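You operate a simulated robot arm through the tools that you are given. There is no shell and no other tool. Be economical: measure what you need, move in short steps, check, and stop when the job is done.

You are at the controls of a simulated robot arm. One attempt, no reset.

TASK
Lock the cover press out for service.
Fine: air off and vented to zero, HOLD pin in and red mushroom button down before the drawer comes out; leave the drawer out and the yellow lever at LAMP.

It is judged by the outcome, as a careful person would: the job done as asked, and still so three seconds after it is handed in. It fails if anything else is knocked over, pushed out of place, dropped, spilled or broken. Lids that push on must go on centred and level and be pressed home; caps that screw on are set level and turned clockwise until they are tight.

THE ROBOT
A 6-joint arm with a two-finger parallel gripper on a trunk, on a base that drives. Base frame: it is fixed to the floor where the robot stands at the start and does not move with it; the origin is under the middle of the robot, x ahead of it, y to its left, z up. Lengths are in m, angles in degrees, forces in N, time in s.
With the tool pointing down near the work surface it reaches from about 0.1 to 0.52 m from the robot's upright axis, wherever it stands. Its first joint turns from -166.0 to 166.0 degrees. Places, roughly: black lever [0.5, 0, 1]; blue lever [0.5, 0, 1.1]; hold pin [0.7, 0.5, 1]; orange slider [0.7, -0.1, 1.2]; press [0.7, 0.3, 1]; press drawer [0.7, 0.3, 0.9]; press start button [0.6, 0.1, 0.9]; press stop button [0.6, -0.1, 0.9]; press test button [0.7, 0.5, 0.9]; press vent button [0.6, -0.1, 0.9]; press zero button [0.6, 0.3, 1]; pressure knob [0.8, 0.5, 1]; red mushroom button [0.7, 0, 1.2]; yellow lever [0.5, -0.1, 1]. Payload 1.57 kg.
The tool frame sits at the grasp point between the pads (the TCP): z along the fingers, y along the line on which they close. The tips reach 0.03 m beyond it. Largest opening 0.11 m; finger width 0.024, thickness 0.012; the body of the gripper, 0.048 by 0.112 m, starts 0.078 m behind the TCP.
Orientation is that of the tool frame in the base frame, as a unit quaternion [x, y, z, w]. With the fingers straight down and closing along the base's y, the tool's x points along the base's -x, its y along +y and its z along -z.

THE INTERFACE
- The arm moves only by the tool move_arm. Its argument "targets" is a list of rows, each a list of 7 numbers: the turn, a rotation vector about the base's x, y, z in units of 60 degrees (1.0 is 60 degrees), then the shift along the base's x, y, z in units of 200 mm (1.0 is 200 mm), then the gripper command, from -1 (shut) to 1 (fully open), values between in proportion. In form: [[rx, ry, rz, x, y, z, claw], ...]. A call has 1 to 12 rows; each row is the pose to reach, as a shift and turn from the pose commanded when the call began. A call with a number of a shift or a turn outside -1 to 1 is refused whole. Rows are played at 5 a second. More than 0.05 m and 8.6 degrees between two rows, or a gripper value outside its range, and nothing of the call is played. Where a pose cannot be reached the arm comes as near as it can. A force on the tool above 90 N (or 10 N above the force at the start of the call, whichever is more), or a blocked arm, ends the call early, and 0.2 s more pass. Each finger travels about 0.108 m/s and halts on what it meets, pressing with about 25 N; the grip force reading is that of the motor and also rises with nothing between the fingers. The clock runs only during rows and for 0.2 s after the last one: add rows that repeat a pose to give the fingers time. The reply holds the time, the measured pose of the TCP, the force on the tool along the base axes, the opening and the grip force, in the units named above and with some noise, with the torque about the TCP (base axes, N m) and any sound that the robot's microphone picked up, and new pictures: "views" is both (left out), scene, wrist or none.
- Cameras (640 x 400 px; columns grow to the right, rows downward): "scene" is now at [0.0485, 0.1433, 1.9171]; the picture's right is [0.04, -1.00, 0.00], its down [-0.86, -0.03, -0.51] and it looks along [0.51, 0.02, -0.86] (base axes); focal length 249 px, centre (320, 200). "wrist" rides on the gripper at [0.07, 0.016, -0.141] in the tool frame; the picture's right is [-0.23, 0.97, 0.00], its down [-0.86, -0.20, -0.48] and it looks along [-0.47, -0.11, 0.88] (tool axes); focal length 222 px, centre (320, 200). There is no depth. A picture from a camera that has moved, and an enlarged one, comes with that camera's place and axes in the base frame and with its lens.
- lift_body(by): slides the trunk up (or, below 0, down) by that many m; the arm and the scene camera ride with it, the base frame stays. It gives what a move gives, with no picture.
- steer(legs): drives the robot by 1 to 6 legs, each [ahead, left, turn to the left] in m, m and degrees, along the robot's own axes; the way and the turn of a leg run together, so that a leg with both is an arc; at most 1.5 m and 180 degrees a leg. The arm and the cameras ride along, it lands a little off, and it stops where it bumps. It gives what a move gives, and a new picture of the scene camera.
- pan_tilt(pan, tilt): turns the head with the scene camera to pan (to the left, within 120 degrees either way) and tilt (down, from -29 to 69), counted from straight ahead of the robot. It gives what a move gives, and a new picture of the scene camera.
- zoom(camera, box): a new picture of the part [left, top, right, bottom] of that camera's present view, enlarged. No time passes.
- job_done(): hands the job in; it is judged then, once.

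Go step by step. Nothing tells you exact positions but the pictures and the camera data: compare them with the known pose of the tool, close in by small moves and look again before you grip or let go. The budget is 120 turns and 260 pictures, counting those below and the enlarged ones. Unless the task says otherwise, let go and move clear before handing in, and close with one line.

The tools are called after "Call:" as a command line: name --pt "numbers of a row" for each row, then --argument value for the rest, lists and objects as JSON in quotes. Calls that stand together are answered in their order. move_arm: Moves the arm, as the interface text tells. Its arguments: {"type":"object","properties":{"targets":{"type":"array","items":{"type":"array","items":{"type":"number"}}},"views":{"type":"string","enum":["both","scene","wrist","none"]}},"required":["targets"]} The other tools are called the same way: lift_body (by) slides the trunk up or down; steer (legs) drives the base; pan_tilt (pan, tilt) turns the head that bears the scene camera; zoom (camera, box) takes an enlarged picture of a part of a camera's view; job_done () hands the job in.

At the start:

```text
time: 0.0
tool_pos: [0.4265, 0.1964, 1.5008]
tcp_rot: [0.0, 1.0, 0.001, 0.0]
ft_force: [0.1, 0.4, 0.2]
wrist_torque: [-0.01, 0.03, 0.02]
gripper_width: 0.1099
gripper_force: 0.1
trunk travel left (down, up): [-0.525, 0.065]
robot x, y, heading: [0.0007, 0.0024, 0.0]
head pan, tilt: [2.2, 59.2]
```

scene: 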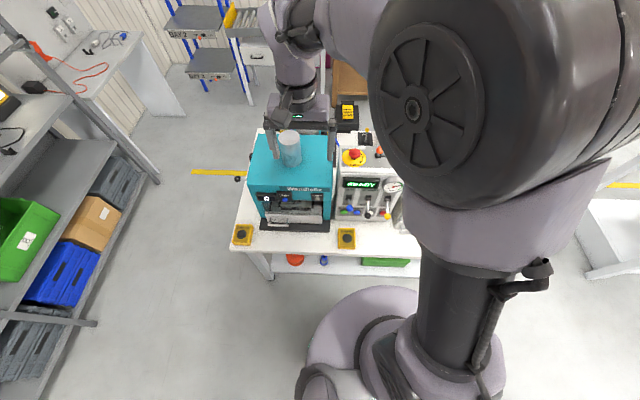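
wrist: 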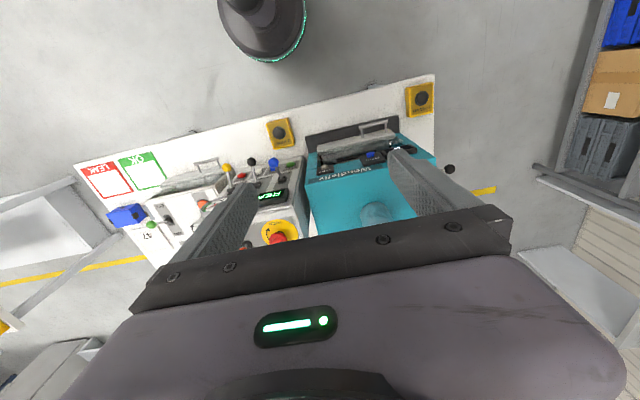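

I see the press (teal) ahead with a control box on its right. I'll take enlarged views to identify the controls.

Call:
zoom --camera "scene" --box '[225, 110, 425, 260]'

Call:
zoom --camera "wrist" --box '[60, 70, 320, 260]'

Call:
zoom --camera "wrist" --box '[230, 70, 470, 240]'

```text
2.67 times, centred on (325, 185) of scene
camera zoom: at [0.0485, 0.1433, 1.9171], right [0.04, -1.0, 0.0], down [-0.86, -0.03, -0.51], along [0.51, 0.02, -0.86], focal length 664 px, centre (307, 240)
```

zoom: 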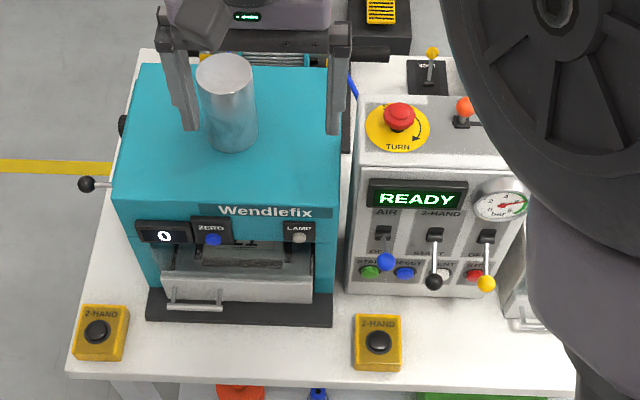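

```text
2.11 times, centred on (190, 165) of wrist
camera zoom: at [0.3582, 0.2124, 1.6414], right [0.23, 0.97, 0.0], down [0.86, -0.2, 0.48], along [0.47, -0.11, -0.88], focal length 468 px, centre (594, 274)
```

zoom: 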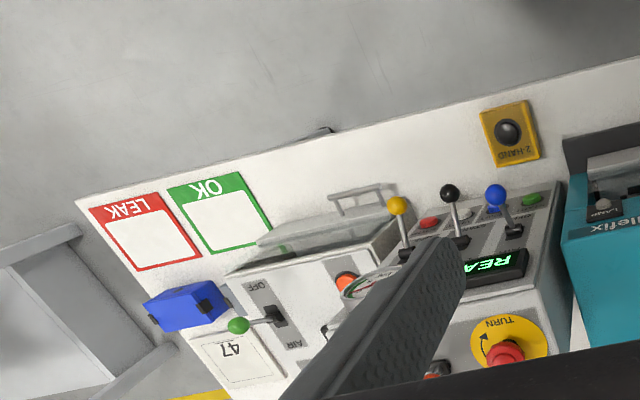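

```text
2.35 times, centred on (350, 155) of wrist
camera zoom: at [0.3582, 0.2124, 1.6414], right [0.23, 0.97, 0.0], down [0.86, -0.2, 0.48], along [0.47, -0.11, -0.88], focal length 523 px, centre (249, 306)
```

zoom: 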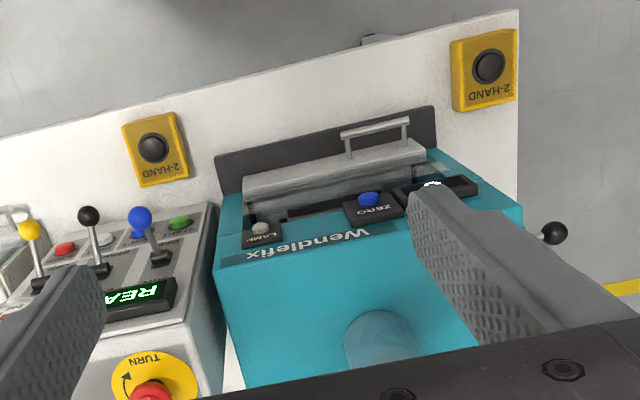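

The blue/black/yellow levers sit on the sloped front of the control box; labels need a closer look. I'll move the tool right and back, with the wrist camera over the panel.

Call:
move_arm --pt "0 0 0 -0.05 -0.2 0 1" --pt "0 0 0 -0.1 -0.4 0 1" --pt "0 0 0 -0.15 -0.6 0 1" --pt "0 0 0 -0.2 -0.8 0 1" --pt "0 0 0 -0.25 -0.95 -0.1 1" --pt "0 0 0 -0.3 -0.95 -0.3 1" --pt "0 0 0 -0.35 -0.95 -0.5 1"

```text
time: 1.6
tool_pos: [0.3582, 0.006, 1.3994]
tcp_rot: [0.0, 1.0, 0.0, 0.0]
ft_force: [-0.5, 0.3, -0.3]
wrist_torque: [0.03, 0.01, 0.01]
gripper_width: 0.11
gripper_force: 0.1
trunk travel left (down, up): [-0.525, 0.065]
robot x, y, heading: [0.0002, 0.0013, 0.0]
head pan, tilt: [2.2, 59.2]
camera scene: at [0.0494, 0.143, 1.917], right [0.04, -1.0, 0.0], down [-0.86, -0.03, -0.51], along [0.51, 0.02, -0.86], focal length 249 px, centre (320, 200)
camera wrist: at [0.2901, 0.0224, 1.5417], right [0.23, 0.97, 0.0], down [0.85, -0.2, 0.48], along [0.47, -0.11, -0.88], focal length 222 px, centre (320, 200)
```

scene: 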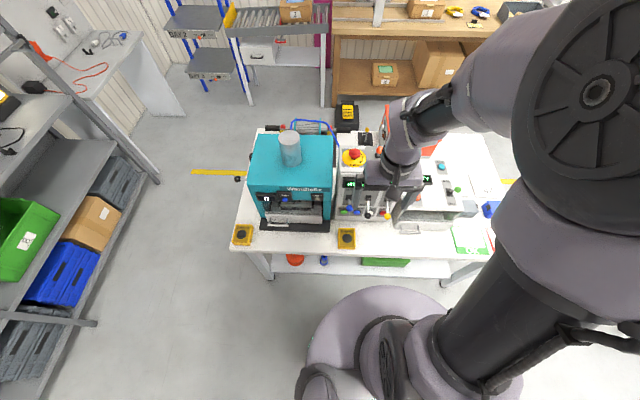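
wrist: 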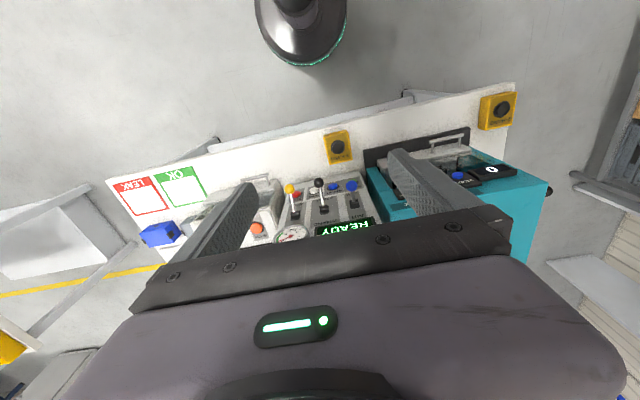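

Call:
zoom --camera "wrist" --box '[230, 150, 390, 250]'

Call:
zoom --camera "scene" --box '[230, 110, 390, 250]'

```text
4.00 times, centred on (310, 200) of wrist
camera zoom: at [0.2901, 0.0224, 1.5417], right [0.23, 0.97, 0.0], down [0.85, -0.2, 0.48], along [0.47, -0.11, -0.88], focal length 888 px, centre (360, 200)
```

zoom: 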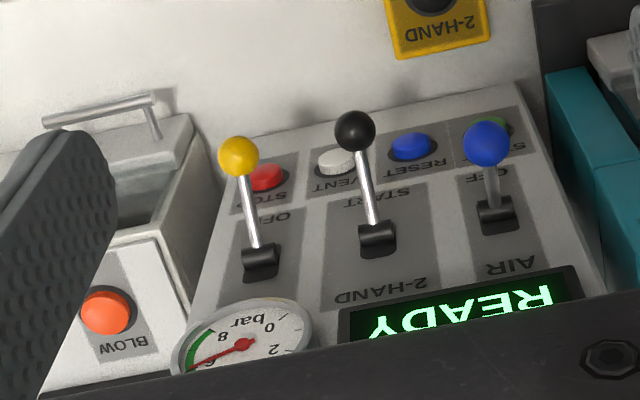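

```text
2.86 times, centred on (310, 180) of scene
camera zoom: at [0.0494, 0.143, 1.917], right [0.04, -1.0, 0.0], down [-0.86, -0.03, -0.51], along [0.51, 0.02, -0.86], focal length 711 px, centre (349, 257)
```

zoom: 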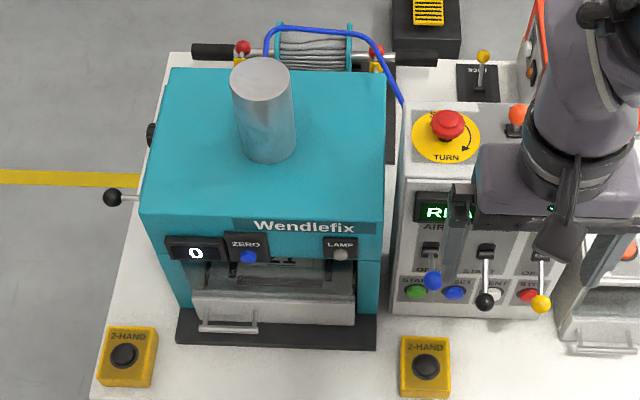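

Labels: blue is AIR(far)/OFF(near), black 2-HAND/START, yellow ?/OFF, with buttons START, RESET, VENT and STOP below. I'll tilt the tool forward and come lower to view the panel more squarely.

Call:
move_arm --pt "0 -0.14 0 -0.1 0 0 1" --pt "0 -0.28 0 -0.2 0 0 1" --pt "0 -0.42 0 -0.3 0 0 1" --pt "0 -0.56 0 -0.35 0 0 1" --pt "0 -0.7 0 -0.35 0 0.0 1"

```text
time: 2.8
tool_pos: [0.4153, 0.0169, 1.4692]
tcp_rot: [0.06, 0.938, 0.018, 0.34]
ft_force: [1.5, -0.1, 0.7]
wrist_torque: [0.05, 0.22, -0.01]
gripper_width: 0.1099
gripper_force: 0.0
out of reach, approached as far as the arm can: row 2, 3, 4, 5
trunk travel left (down, up): [-0.525, 0.065]
robot x, y, heading: [0.0004, -0.0034, 0.2]
head pan, tilt: [2.2, 59.2]
camera scene: at [0.0465, 0.1129, 1.9194], right [-0.4, -0.92, 0.0], down [-0.77, 0.34, -0.54], along [0.49, -0.22, -0.84], focal length 249 px, centre (320, 200)
camera wrist: at [0.2737, 0.0419, 1.5349], right [0.27, 0.94, 0.22], down [0.33, -0.3, 0.9], along [0.91, -0.17, -0.39], focal length 222 px, centre (320, 200)
```

scene: 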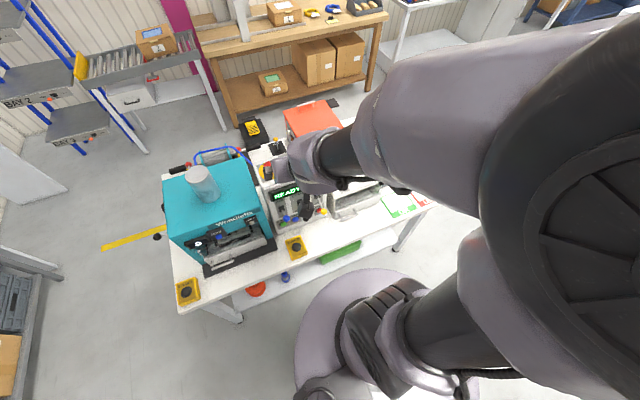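
wrist: 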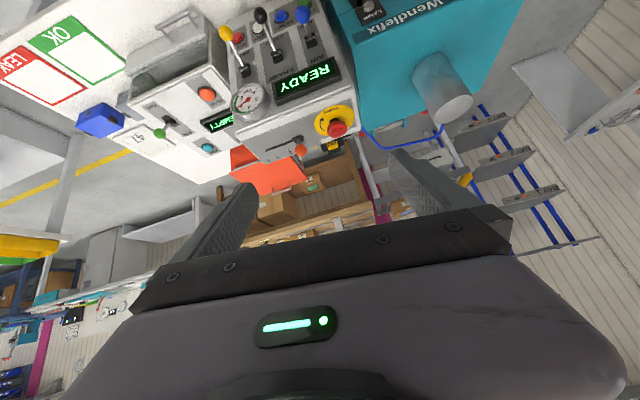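

Call:
zoom --camera "wrist" --box '[190, 0, 390, 170]'

Call:
zoom --camera "scene" --box '[140, 130, 340, 290]'

```text
2.35 times, centred on (290, 85) of wrist
camera zoom: at [0.2737, 0.0419, 1.5349], right [0.27, 0.94, 0.22], down [0.33, -0.3, 0.9], along [0.91, -0.17, -0.39], focal length 523 px, centre (391, 471)
```

zoom: 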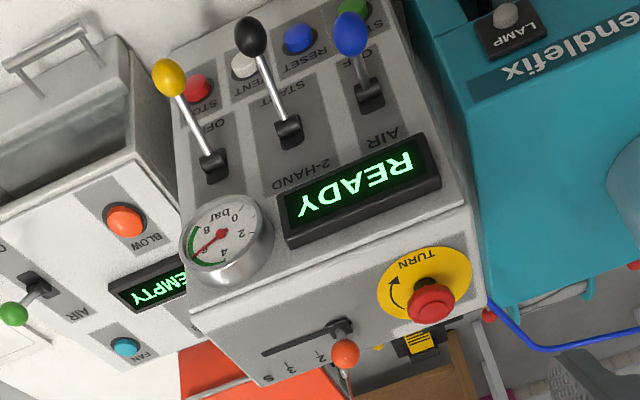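

```text
2.50 times, centred on (240, 210) of scene
camera zoom: at [0.0465, 0.1129, 1.9194], right [-0.4, -0.92, 0.0], down [-0.77, 0.34, -0.54], along [0.49, -0.22, -0.84], focal length 622 px, centre (520, 175)
```

zoom: 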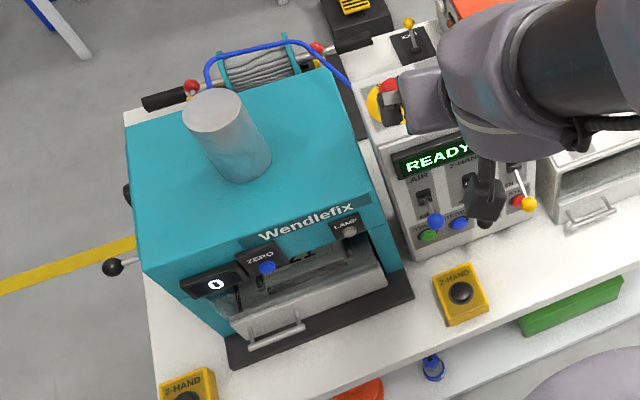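

The panel reads: blue AIR/OFF at AIR, black at START, yellow at OFF, gauge at 6 bar; the mushroom is up and the orange slider is just a timer. I'll lower the trunk for a closer look.

Call:
lift_body --by -0.25

Call:
pan_tilt --pan 0 --tilt 45

Call:
zoom --camera "wrist" --box '[0, 0, 640, 400]'

```text
time: 5.4
tool_pos: [0.4175, 0.0162, 1.2227]
tcp_rot: [0.001, 0.938, -0.002, 0.348]
ft_force: [0.1, 0.2, -0.3]
wrist_torque: [0.0, 0.0, 0.02]
gripper_width: 0.1099
gripper_force: 0.0
trunk travel left (down, up): [-0.275, 0.315]
robot x, y, heading: [-0.0036, 0.0008, -0.3]
head pan, tilt: [2.2, 59.2]
```

```text
time: 6.2
tool_pos: [0.4161, 0.0156, 1.2219]
tcp_rot: [0.001, 0.938, -0.003, 0.348]
ft_force: [-0.6, 0.5, -0.3]
wrist_torque: [-0.04, -0.01, 0.04]
gripper_width: 0.1098
gripper_force: 0.1
trunk travel left (down, up): [-0.275, 0.315]
robot x, y, heading: [-0.0011, 0.0018, -0.2]
head pan, tilt: [0.0, 45.0]
camera scene: at [0.0528, 0.1105, 1.6797], right [-0.39, -0.92, 0.0], down [-0.7, 0.29, -0.65], along [0.6, -0.25, -0.76], focal length 249 px, centre (320, 200)
```

scene: 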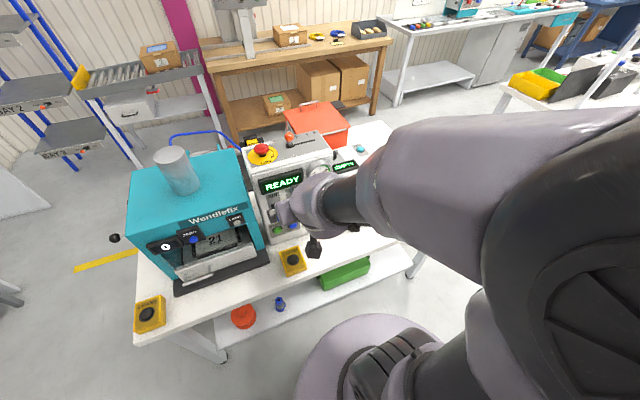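

```text
1.00 times, centred on (320, 200) of wrist (not enlarged: the box is as wide or as high as the picture)
camera zoom: at [0.2728, 0.0332, 1.2836], right [0.17, 0.97, 0.14], down [0.34, -0.2, 0.92], along [0.93, -0.11, -0.36], focal length 222 px, centre (320, 200)
```

zoom: 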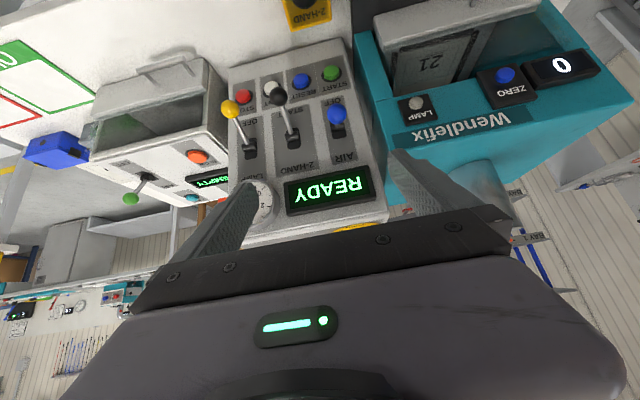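

Call:
zoom --camera "wrist" --box '[200, 40, 400, 240]'

Call:
zoom --camera "scene" --box '[110, 130, 350, 280]'

```text
2.00 times, centred on (300, 140) of wrist
camera zoom: at [0.2728, 0.0332, 1.2836], right [0.17, 0.97, 0.14], down [0.34, -0.2, 0.92], along [0.93, -0.11, -0.36], focal length 444 px, centre (360, 320)
```

zoom: 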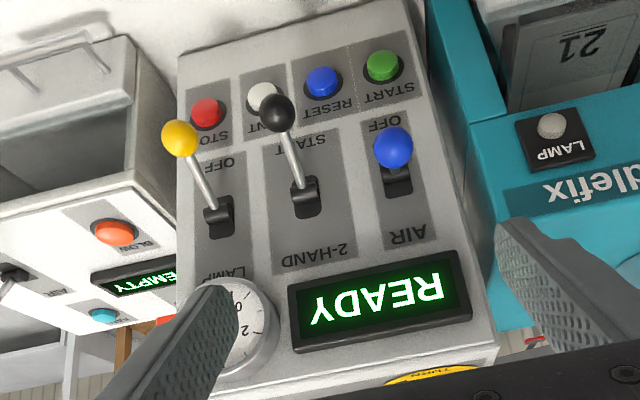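

```text
2.67 times, centred on (230, 205) of scene
camera zoom: at [0.0528, 0.1105, 1.6797], right [-0.39, -0.92, 0.0], down [-0.7, 0.29, -0.65], along [0.6, -0.25, -0.76], focal length 664 px, centre (560, 187)
```

zoom: 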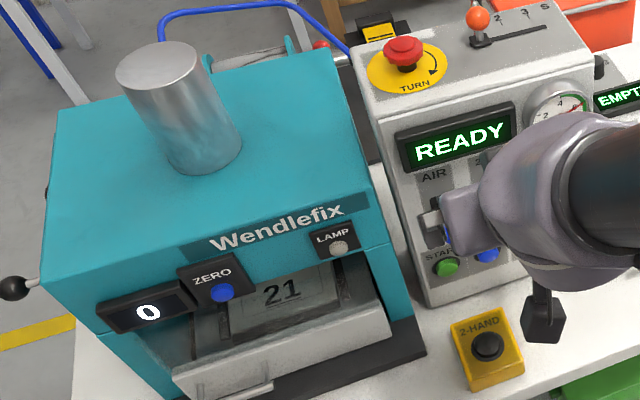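

Triangulating, I put the blue knob at about (0.526, 0.045, 1.062), black and yellow knobs at (0.525, -0.035 / -0.115, 1.006), and VENT at (0.588, -0.066, 0.912). I'll close the gripper and bring the tips above the blue knob.

Call:
move_arm --pt "0 -0.08 0 0.0 0.04 -0.1 -1" --pt "0 -0.16 0 0.1 0.08 -0.2 -1" --pt "0 -0.24 0 0.25 0.12 -0.35 -1" --pt "0 -0.32 0 0.42 0.147 -0.47 -1"

Call:
zoom --camera "wrist" --box '[200, 80, 440, 260]'

```text
time: 7.2
tool_pos: [0.476, 0.098, 1.1664]
tcp_rot: [0.007, 0.869, -0.014, 0.494]
ft_force: [0.2, -0.2, 0.2]
wrist_torque: [-0.04, 0.03, 0.02]
gripper_width: 0.0002
gripper_force: 21.4
out of reach, approached as far as the arm can: row 1, 2, 3, 4
trunk travel left (down, up): [-0.275, 0.315]
robot x, y, heading: [-0.0035, 0.0, 0.0]
head pan, tilt: [0.0, 45.0]
camera scene: at [0.0633, 0.1416, 1.6855], right [0.0, -1.0, 0.0], down [-0.71, 0.0, -0.71], along [0.71, 0.0, -0.71], focal length 249 px, centre (320, 200)
camera wrist: at [0.3214, 0.1194, 1.1793], right [0.14, 0.97, 0.18], down [0.02, -0.18, 0.98], along [0.99, -0.14, -0.05], focal length 222 px, centre (320, 200)
```

scene: 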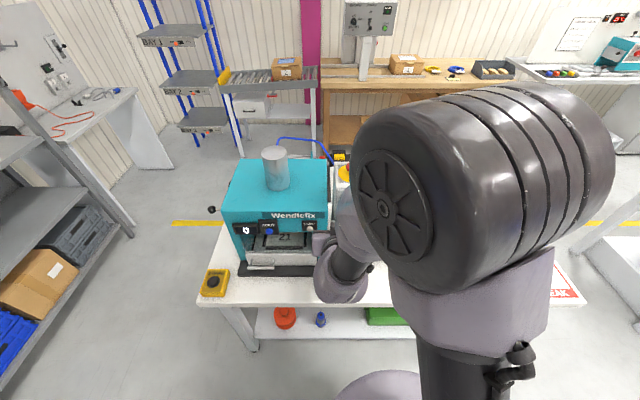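
wrist: 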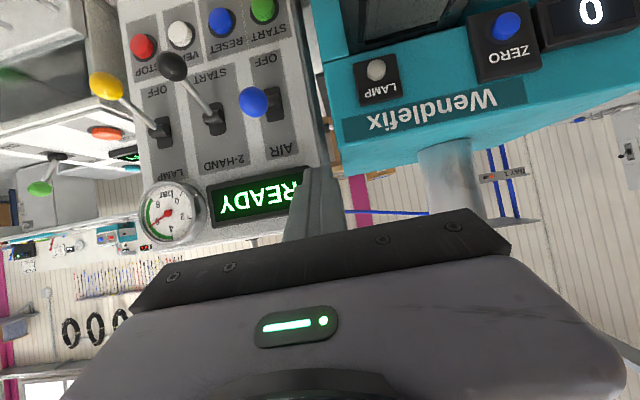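

```text
2.22 times, centred on (320, 170) of wrist
camera zoom: at [0.3214, 0.1194, 1.1793], right [0.14, 0.97, 0.18], down [0.02, -0.18, 0.98], along [0.99, -0.14, -0.05], focal length 494 px, centre (320, 267)
```

zoom: 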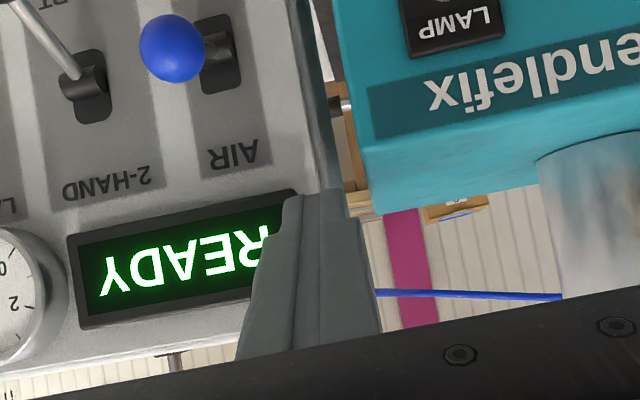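

The arm is too folded at this distance for a forward-pointing tool. I'll back the base off by 0.18 m and use a flatter tool.

Call:
steer --legs '[[-0.18, 0, 0]]'

```text
time: 8.7
tool_pos: [0.2968, 0.0978, 1.167]
tcp_rot: [0.009, 0.869, -0.015, 0.494]
ft_force: [-1.1, -0.5, 0.8]
wrist_torque: [-0.04, -0.03, -0.01]
gripper_width: 0.0001
gripper_force: 21.3
trunk travel left (down, up): [-0.275, 0.315]
robot x, y, heading: [-0.1806, -0.0002, 0.0]
head pan, tilt: [0.0, 45.0]
camera scene: at [-0.118, 0.1406, 1.6857], right [0.0, -1.0, 0.0], down [-0.71, 0.0, -0.71], along [0.71, 0.0, -0.71], focal length 249 px, centre (320, 200)
```

scene: 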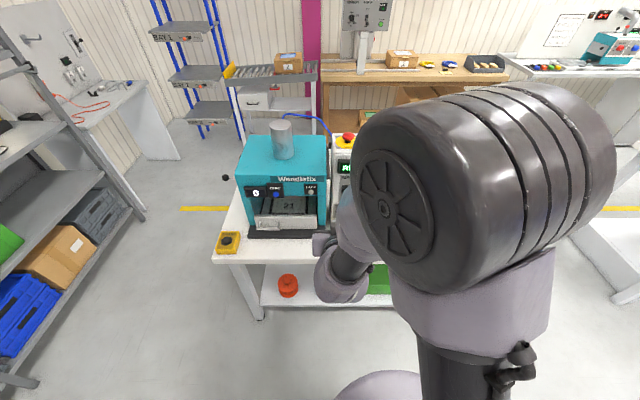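

Call:
move_arm --pt "0 0 0 0.2 -0.066 0 -1" --pt "0 0 0 0.4 -0.13 -0.05 -1" --pt "0 0 0 0.6 -0.2 -0.1 -1" --pt "0 0 0 0.8 -0.265 -0.15 -1"

Call:
zoom --camera "wrist" --box '[200, 80, 440, 260]'

```text
time: 9.7
tool_pos: [0.467, 0.0688, 1.1493]
tcp_rot: [0.013, 0.872, -0.024, 0.488]
ft_force: [-0.9, -0.6, -0.6]
wrist_torque: [0.03, -0.02, -0.01]
gripper_width: 0.0001
gripper_force: 21.1
out of reach, approached as far as the arm can: row 1, 2, 3, 4
trunk travel left (down, up): [-0.275, 0.315]
robot x, y, heading: [-0.1804, 0.0029, 0.1]
head pan, tilt: [0.0, 45.0]
camera scene: at [-0.1152, 0.1401, 1.6856], right [0.0, -1.0, 0.0], down [-0.71, 0.0, -0.71], along [0.71, 0.0, -0.71], focal length 249 px, centre (320, 200)
camera wrist: at [0.3119, 0.0924, 1.1643], right [0.17, 0.97, 0.17], down [0.03, -0.17, 0.98], along [0.99, -0.16, -0.06], focal length 222 px, centre (320, 200)
```

scene: 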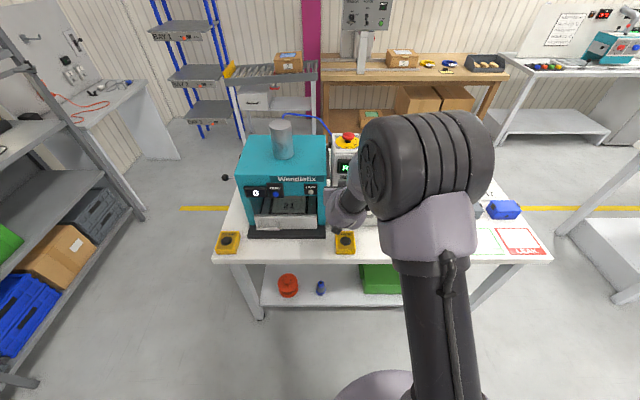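
wrist: 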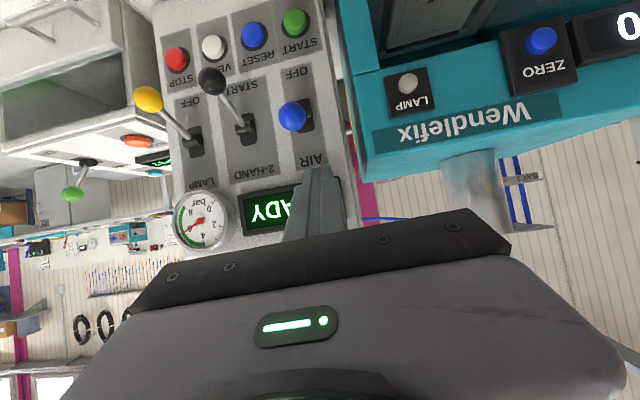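

```text
2.22 times, centred on (320, 170) of wrist
camera zoom: at [0.3119, 0.0924, 1.1643], right [0.17, 0.97, 0.17], down [0.03, -0.17, 0.98], along [0.99, -0.16, -0.06], focal length 494 px, centre (320, 267)
```

zoom: 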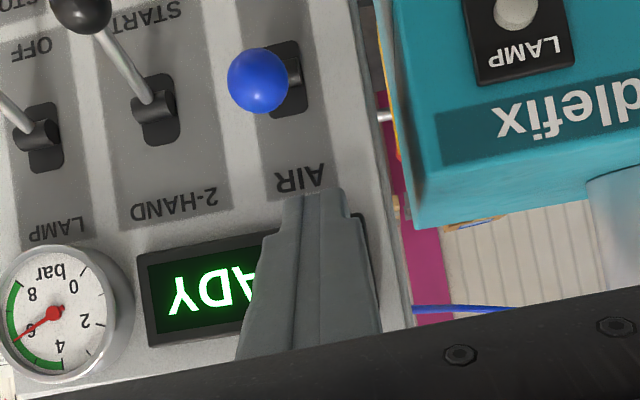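

The wrist is near its bend limit here. I'll raise the arm relative to the trunk while lowering the trunk and backing off a bit, so the forearm lies flatter.

Call:
steer --legs '[[-0.12, 0, 0]]'

Call:
move_arm --pt "0 0 0 0 0 0.2 -1" --pt "0 0 0 0 0 0.4 -1" --pt "0 0 0 0 0 0.6 -1" --pt "0 0 0 0 0 0.8 -1" --views "none"

Call:
lift_body --by -0.2

```text
time: 10.9
tool_pos: [0.3449, 0.0671, 1.1518]
tcp_rot: [0.015, 0.872, -0.025, 0.488]
ft_force: [-0.3, 0.1, -0.1]
wrist_torque: [0.01, -0.01, 0.01]
gripper_width: 0.0
gripper_force: 21.8
trunk travel left (down, up): [-0.275, 0.315]
robot x, y, heading: [-0.299, 0.0005, -0.1]
head pan, tilt: [0.0, 45.0]
camera scene: at [-0.2385, 0.1405, 1.6857], right [0.0, -1.0, 0.0], down [-0.71, 0.0, -0.71], along [0.71, 0.0, -0.71], focal length 249 px, centre (320, 200)
```

scene: 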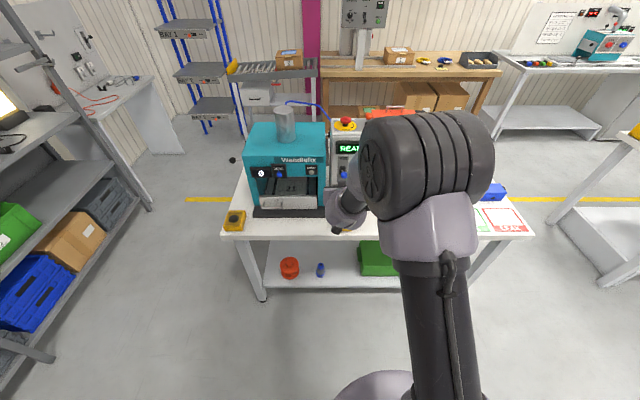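

```text
time: 11.9
tool_pos: [0.3446, 0.0684, 1.3119]
tcp_rot: [0.013, 0.873, -0.024, 0.488]
ft_force: [0.6, -0.5, 0.2]
wrist_torque: [-0.04, 0.03, -0.03]
gripper_width: 0.0001
gripper_force: 21.2
trunk travel left (down, up): [-0.275, 0.315]
robot x, y, heading: [-0.2969, 0.0011, -0.2]
head pan, tilt: [0.0, 45.0]
```

```text
time: 14.1
tool_pos: [0.3439, 0.0681, 1.1111]
tcp_rot: [0.015, 0.872, -0.025, 0.488]
ft_force: [-0.8, -0.1, 0.9]
wrist_torque: [0.04, 0.01, 0.01]
gripper_width: 0.0
gripper_force: 21.7
trunk travel left (down, up): [-0.075, 0.515]
robot x, y, heading: [-0.2969, 0.0023, 0.0]
head pan, tilt: [0.0, 45.0]
```

Call:
move_arm --pt "0 0 0 0 0 0.15 -1" --pt "0 0 0 0.2 -0.05 0.15 -1" --pt "0 0 0 0.4 -0.1 0.15 -1" --pt "0 0 0 0.58 -0.115 0.15 -1"

Call:
zoom --camera "wrist" --box '[200, 80, 440, 260]'

```text
time: 15.1
tool_pos: [0.4621, 0.0448, 1.1406]
tcp_rot: [0.014, 0.872, -0.025, 0.488]
ft_force: [0.6, 0.2, 0.0]
wrist_torque: [0.01, 0.0, -0.02]
gripper_width: 0.0
gripper_force: 21.8
trunk travel left (down, up): [-0.075, 0.515]
robot x, y, heading: [-0.2975, 0.0021, 0.0]
head pan, tilt: [0.0, 45.0]
camera scene: at [-0.2364, 0.1406, 1.4856], right [0.0, -1.0, 0.0], down [-0.71, 0.0, -0.71], along [0.71, 0.0, -0.71], focal length 249 px, centre (320, 200)
camera wrist: at [0.3064, 0.0696, 1.1546], right [0.17, 0.97, 0.17], down [0.03, -0.17, 0.98], along [0.99, -0.16, -0.06], focal length 222 px, centre (320, 200)
```

scene: 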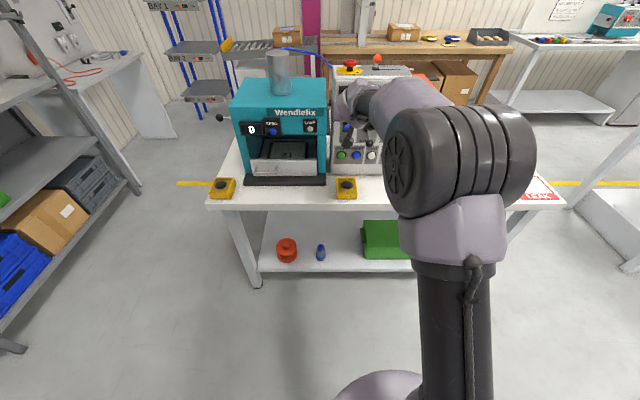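
wrist: 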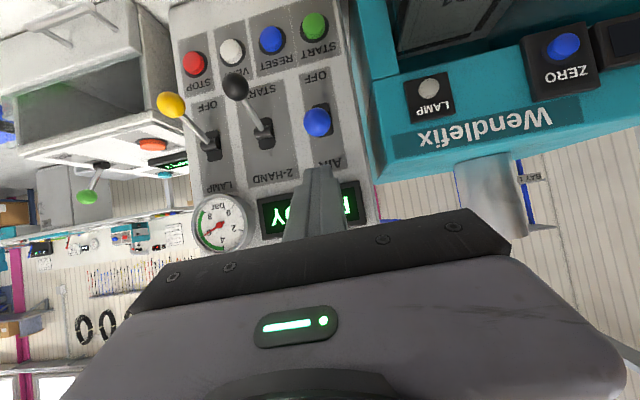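

```text
2.22 times, centred on (320, 170) of wrist
camera zoom: at [0.3064, 0.0696, 1.1546], right [0.17, 0.97, 0.17], down [0.03, -0.17, 0.98], along [0.99, -0.16, -0.06], focal length 494 px, centre (320, 267)
```

zoom: 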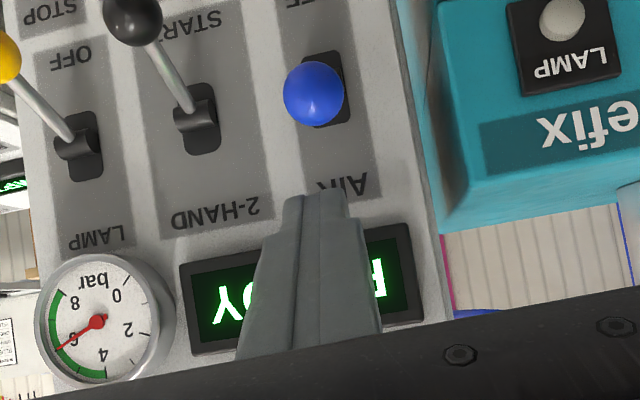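

Reach is good now: tips at about (0.488, 0.045, 1.125), blue knob confirmed at (0.526, 0.044, 1.063). I'll go forward over the knob, then push it down.

Call:
move_arm --pt "0 0 0 0.12 0 0 -1" --pt "0 0 0 0.235 0 0 -1" --pt "0 0 0 0.235 0 -0.15 -1" --pt "0 0 0 0.235 0 -0.25 -1" --pt "0 0 0 0.235 0 -0.35 -1" --pt "0 0 0 0.235 0 -0.45 -1" --pt "0 0 0 0.235 0 -0.53 -1" --views "wrist"

Call:
zoom --camera "wrist" --box '[180, 0, 440, 200]'

```text
time: 16.7
tool_pos: [0.5082, 0.044, 1.0432]
tcp_rot: [0.014, 0.869, -0.025, 0.494]
ft_force: [15.7, -1.6, 38.5]
wrist_torque: [-0.08, -1.19, -0.06]
gripper_width: 0.0
gripper_force: 21.5
trunk travel left (down, up): [-0.075, 0.515]
robot x, y, heading: [-0.2977, 0.0023, 0.1]
head pan, tilt: [0.0, 45.0]
camera wrist: at [0.3529, 0.0684, 1.0555], right [0.16, 0.97, 0.17], down [0.02, -0.17, 0.98], along [0.99, -0.16, -0.05], focal length 222 px, centre (320, 200)
```

wrist: 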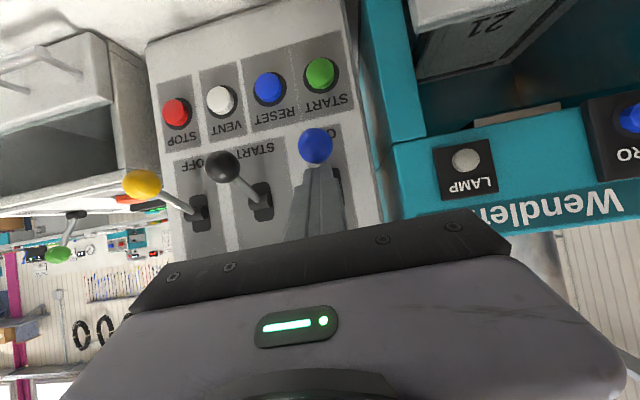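

```text
2.00 times, centred on (310, 100) of wrist
camera zoom: at [0.3529, 0.0684, 1.0555], right [0.16, 0.97, 0.17], down [0.02, -0.17, 0.98], along [0.99, -0.16, -0.05], focal length 444 px, centre (340, 400)
```

zoom: 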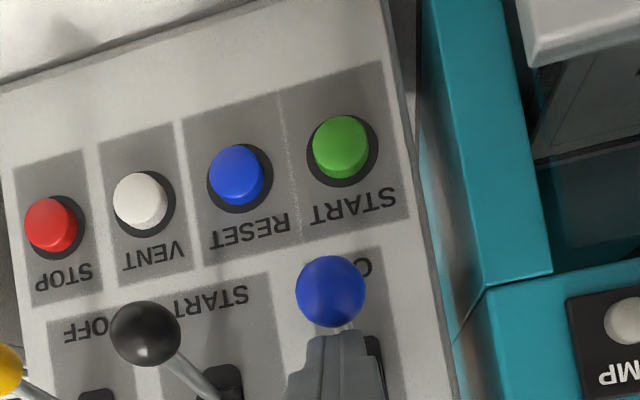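

The blue lever has been pushed to the OFF side, level with the black one. I'll back off and check it.

Call:
move_arm --pt "0 0 0 0 0 0.1 -1" --pt "0 0 0 -0.05 0 0.3 -1" --pt "0 0 0 -0.25 0 0.3 -1" --pt "0 0 0 -0.4 0 0.3 -1" --views "wrist"

Call:
zoom --camera "wrist" --box '[180, 0, 440, 220]'

```text
time: 17.7
tool_pos: [0.427, 0.0458, 1.093]
tcp_rot: [0.014, 0.873, -0.024, 0.488]
ft_force: [0.2, -0.4, -0.1]
wrist_torque: [0.0, -0.01, -0.02]
gripper_width: 0.0
gripper_force: 21.1
trunk travel left (down, up): [-0.075, 0.515]
robot x, y, heading: [-0.2951, -0.0038, -0.1]
head pan, tilt: [0.0, 45.0]
camera wrist: at [0.2719, 0.0691, 1.1086], right [0.17, 0.97, 0.17], down [0.03, -0.17, 0.98], along [0.99, -0.16, -0.06], focal length 222 px, centre (320, 200)
```

wrist: 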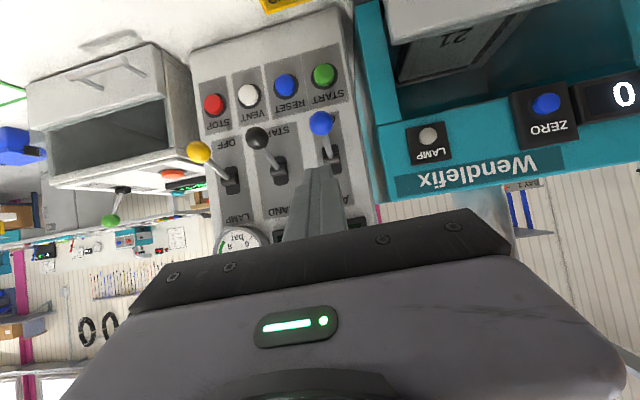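

```text
1.82 times, centred on (310, 110) of wrist
camera zoom: at [0.2719, 0.0691, 1.1086], right [0.17, 0.97, 0.17], down [0.03, -0.17, 0.98], along [0.99, -0.16, -0.06], focal length 404 px, centre (338, 364)
```

zoom: 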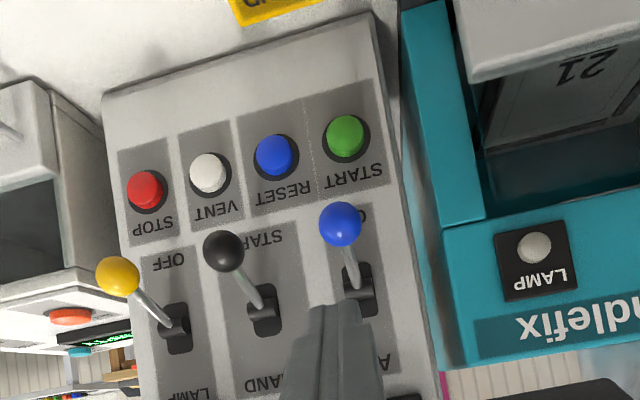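

Blue is at OFF. Next is VENT at (0.588, -0.066, 0.911): I'll flatten the tool further and come down in front of it, staying below the lever knobs.

Call:
move_arm --pt "0 -0.055 0 0 -0.11 -0.17 -1" --pt "0 -0.11 0 0 -0.22 -0.34 -1" --pt "0 -0.165 0 0.02 -0.34 -0.52 -1" --pt "0 -0.22 0 0.04 -0.45 -0.7 -1" --pt "0 -0.277 0 0.065 -0.56 -0.865 -1"

Call:
zoom --camera "wrist" --box '[200, 100, 440, 300]'

```text
time: 18.9
tool_pos: [0.4966, 0.0105, 0.9772]
tcp_rot: [0.041, 0.811, -0.054, 0.581]
ft_force: [-0.3, -0.7, 0.1]
wrist_torque: [0.0, 0.03, 0.01]
gripper_width: 0.0
gripper_force: 21.1
out of reach, approached as far as the arm can: row 2, 3, 4, 5
trunk travel left (down, up): [-0.075, 0.515]
robot x, y, heading: [-0.2994, 0.0019, 0.0]
head pan, tilt: [0.0, 45.0]
camera scene: at [-0.2381, 0.1407, 1.4857], right [0.0, -1.0, 0.0], down [-0.71, 0.0, -0.71], along [0.71, 0.0, -0.71], focal length 249 px, centre (320, 200)
camera wrist: at [0.3449, 0.0455, 0.956], right [0.2, 0.96, 0.18], down [-0.2, -0.14, 0.97], along [0.96, -0.23, 0.17], focal length 222 px, centre (320, 200)
```

scene: 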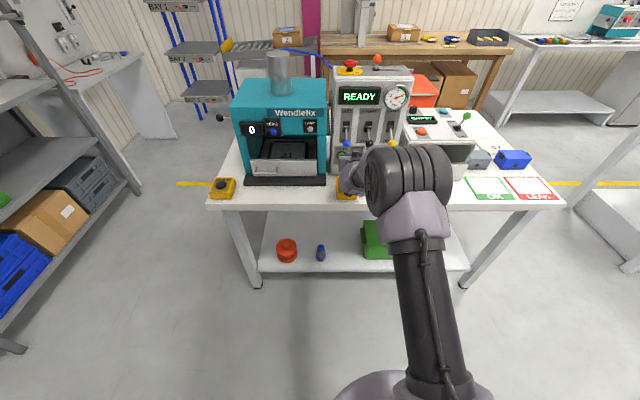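
wrist: 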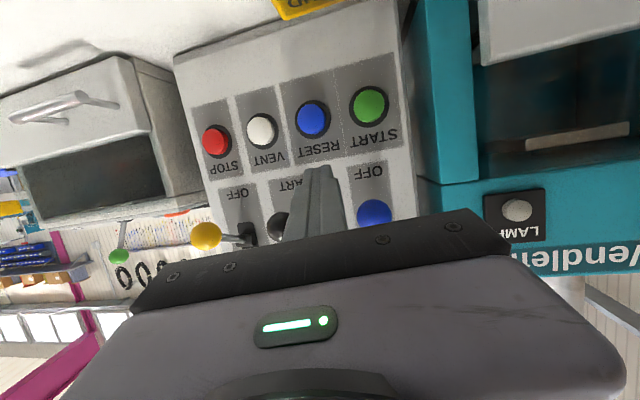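

```text
2.00 times, centred on (320, 200) of wrist
camera zoom: at [0.3449, 0.0455, 0.956], right [0.2, 0.96, 0.18], down [-0.2, -0.14, 0.97], along [0.96, -0.23, 0.17], focal length 444 px, centre (320, 200)
```

zoom: 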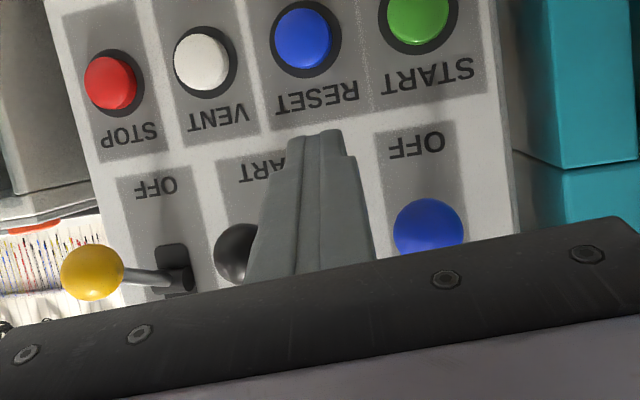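

Wrist limit again; I'll back up a further 0.12 m and lower the trunk the last 0.07 m.

Call:
steer --legs '[[-0.12, 0, 0]]'

Call:
move_arm --pt "0 0 0 0 0 0.15 -1" --pt "0 0 0 0 0 0.3 -1" --views "none"

Call:
lift_body --by -0.07

```text
time: 20.1
tool_pos: [0.3776, 0.0085, 0.9772]
tcp_rot: [0.041, 0.812, -0.053, 0.58]
ft_force: [-0.1, 0.2, -0.1]
wrist_torque: [0.0, -0.06, 0.0]
gripper_width: 0.0
gripper_force: 21.3
trunk travel left (down, up): [-0.075, 0.515]
robot x, y, heading: [-0.4162, 0.0027, 0.1]
head pan, tilt: [0.0, 45.0]
camera scene: at [-0.3564, 0.1406, 1.4857], right [0.0, -1.0, 0.0], down [-0.71, 0.0, -0.71], along [0.71, 0.0, -0.71], focal length 249 px, centre (320, 200)
```

scene: 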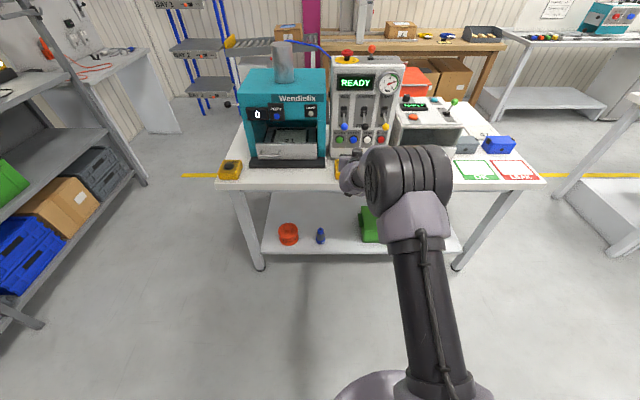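

```text
time: 20.7
tool_pos: [0.3776, 0.0092, 1.0358]
tcp_rot: [0.041, 0.812, -0.054, 0.58]
ft_force: [0.1, -0.2, 0.0]
wrist_torque: [-0.01, -0.02, -0.02]
gripper_width: 0.0001
gripper_force: 21.6
trunk travel left (down, up): [-0.075, 0.515]
robot x, y, heading: [-0.4194, 0.0003, -0.0]
head pan, tilt: [0.0, 45.0]
```

```text
time: 21.8
tool_pos: [0.3793, 0.0096, 0.9665]
tcp_rot: [0.041, 0.812, -0.053, 0.579]
ft_force: [-0.5, 0.9, 0.7]
wrist_torque: [-0.02, 0.02, 0.01]
gripper_width: 0.0001
gripper_force: 21.4
trunk travel left (down, up): [-0.005, 0.585]
robot x, y, heading: [-0.4216, -0.0002, -0.0]
head pan, tilt: [0.0, 45.0]
```

Call:
move_arm --pt "0 0 0.04 0.1 -0.1 -0.05 -1" --pt "0 0 0.08 0.2 -0.2 -0.1 -1" --pt "0 0 0.13 0.3 -0.3 -0.15 -1" --pt "0 0 0.13 0.4 -0.378 -0.215 -1"

Call:
zoom --camera "wrist" --box '[200, 100, 440, 300]'

```text
time: 22.8
tool_pos: [0.4396, -0.0403, 0.8979]
tcp_rot: [-0.015, 0.862, -0.024, 0.506]
ft_force: [0.3, 0.5, 0.3]
wrist_torque: [0.05, 0.06, -0.07]
gripper_width: 0.0
gripper_force: 22.0
out of reach, approached as far as the arm can: row 2, 3, 4
trunk travel left (down, up): [-0.005, 0.585]
robot x, y, heading: [-0.4203, 0.0027, -0.3]
head pan, tilt: [0.0, 45.0]
camera scene: at [-0.3563, 0.141, 1.4156], right [0.0, -1.0, 0.0], down [-0.71, 0.0, -0.71], along [0.71, 0.0, -0.71], focal length 249 px, centre (320, 200)
camera wrist: at [0.2821, -0.0239, 0.906], right [0.11, 0.98, 0.14], down [0.0, -0.14, 0.99], along [0.99, -0.11, -0.01], focal length 222 px, centre (320, 200)
```

scene: 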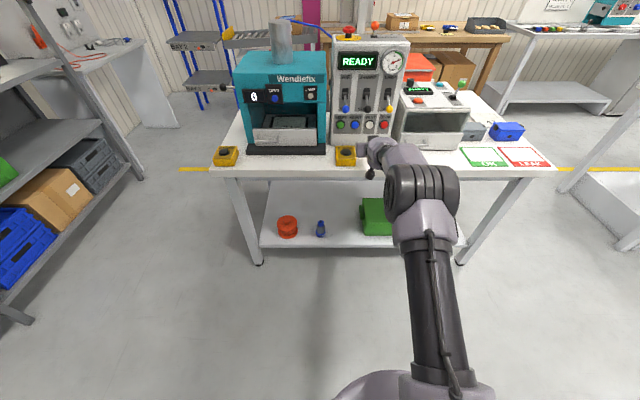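
wrist: 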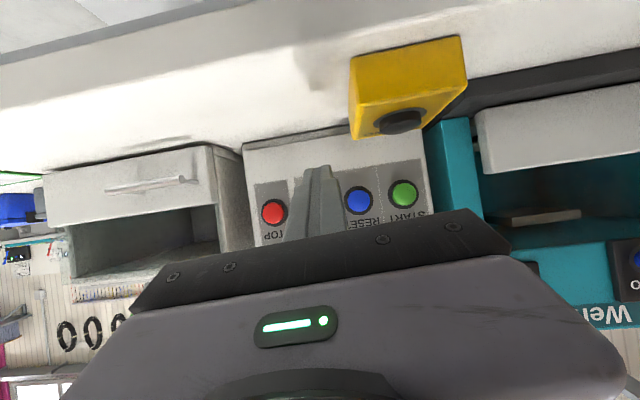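

```text
2.00 times, centred on (320, 200) of wrist
camera zoom: at [0.2821, -0.0239, 0.906], right [0.11, 0.98, 0.14], down [0.0, -0.14, 0.99], along [0.99, -0.11, -0.01], focal length 444 px, centre (320, 200)
```

zoom: 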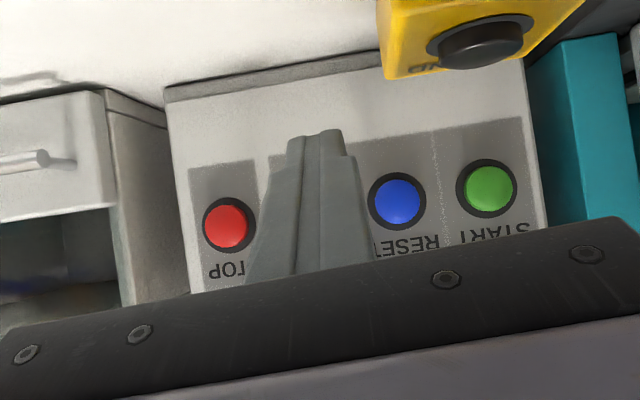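

The failures correlate with the target's sideways position relative to the robot (it works best with the tool to its left, like at home). I'll lift the arm a bit, then sidestep the robot right.

Call:
move_arm --pt "0 0 0 -0.15 0.05 0.15 -1" --pt "0 0 0 -0.3 0.1 0.3 -1" --pt "0 0 0 -0.4 0.15 0.5 -1" --views "none"

Call:
steer --legs '[[0.1, -0.22, 0]]'

```text
time: 23.6
tool_pos: [0.3781, -0.036, 1.0247]
tcp_rot: [-0.013, 0.813, -0.015, 0.582]
ft_force: [0.0, 0.0, 0.0]
wrist_torque: [0.0, -0.02, 0.01]
gripper_width: 0.0
gripper_force: 20.8
out of reach, approached as far as the arm can: row 1
trunk travel left (down, up): [-0.005, 0.585]
robot x, y, heading: [-0.419, -0.0036, -0.2]
head pan, tilt: [0.0, 45.0]
```

```text
time: 25.4
tool_pos: [0.4779, -0.2569, 1.0244]
tcp_rot: [-0.013, 0.813, -0.014, 0.582]
ft_force: [0.0, 0.3, 0.2]
wrist_torque: [-0.03, 0.0, 0.0]
gripper_width: 0.0
gripper_force: 21.0
trunk travel left (down, up): [-0.005, 0.585]
robot x, y, heading: [-0.3178, -0.2189, -0.2]
head pan, tilt: [0.0, 45.0]
camera scene: at [-0.2559, -0.0787, 1.4156], right [0.0, -1.0, 0.0], down [-0.71, 0.0, -0.71], along [0.71, 0.0, -0.71], focal length 249 px, centre (320, 200)
```

scene: 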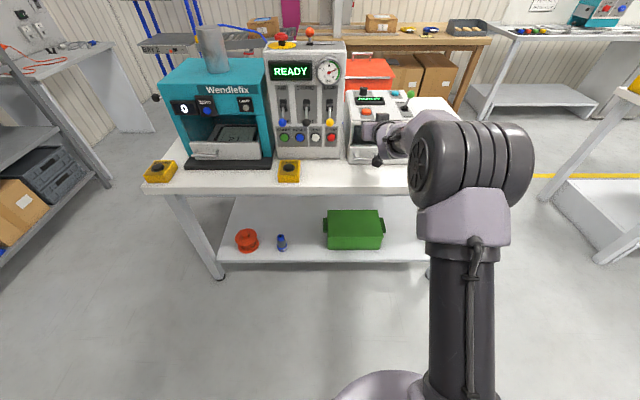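

Call:
move_arm --pt "0 0 0 -0.15 0.15 0.0 -1" --pt "0 0 0 -0.15 0.38 0.0 -1" --pt "0 0 0 -0.15 0.6 0.0 -1" --pt "0 0 0 -0.15 0.8 0.0 -1" --pt "0 0 0 -0.15 0.955 -0.1 -1" --pt "0 0 0 -0.15 0.955 -0.3 -1" --pt "0 0 0 -0.15 0.955 -0.5 -1"

Call:
zoom --camera "wrist" --box '[200, 100, 440, 300]'

```text
time: 27.0
tool_pos: [0.4492, -0.0657, 0.9245]
tcp_rot: [-0.012, 0.813, -0.016, 0.583]
ft_force: [-0.2, -0.2, -0.8]
wrist_torque: [-0.01, -0.03, 0.0]
gripper_width: 0.0
gripper_force: 21.4
trunk travel left (down, up): [-0.005, 0.585]
robot x, y, heading: [-0.3162, -0.2211, -0.1]
head pan, tilt: [0.0, 45.0]
camera scene: at [-0.256, -0.0786, 1.4156], right [0.0, -1.0, 0.0], down [-0.71, 0.0, -0.71], along [0.71, 0.0, -0.71], focal length 249 px, centre (320, 200)
camera wrist: at [0.2928, -0.0516, 0.9029], right [0.07, 0.98, 0.18], down [-0.18, -0.16, 0.97], along [0.98, -0.1, 0.16], focal length 222 px, centre (320, 200)
```

scene: 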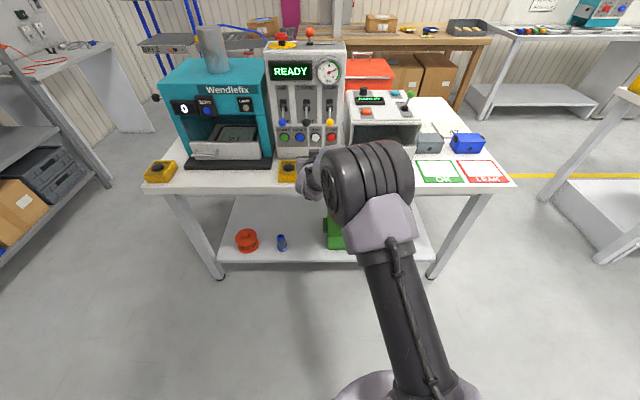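
wrist: 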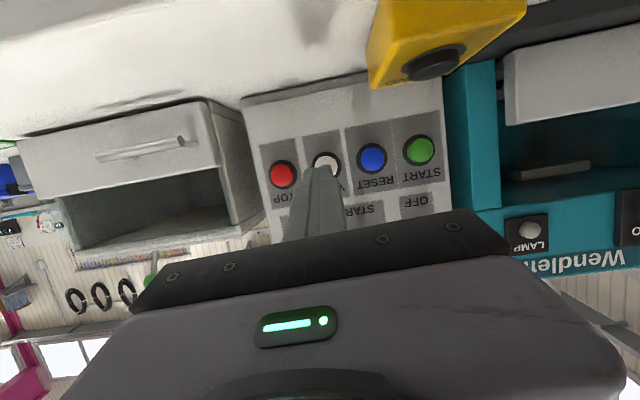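

```text
2.00 times, centred on (320, 200) of wrist
camera zoom: at [0.2928, -0.0516, 0.9029], right [0.07, 0.98, 0.18], down [-0.18, -0.16, 0.97], along [0.98, -0.1, 0.16], focal length 444 px, centre (320, 200)
```

zoom: 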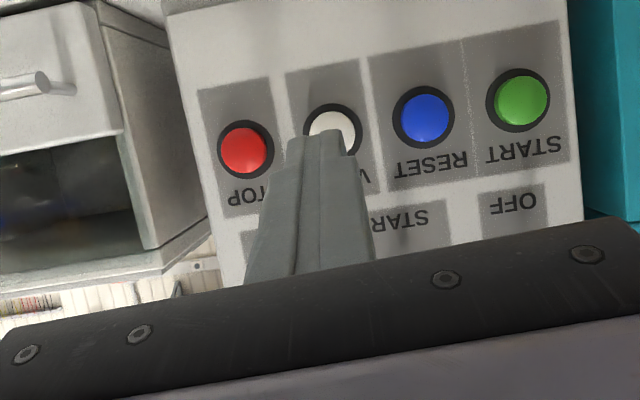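

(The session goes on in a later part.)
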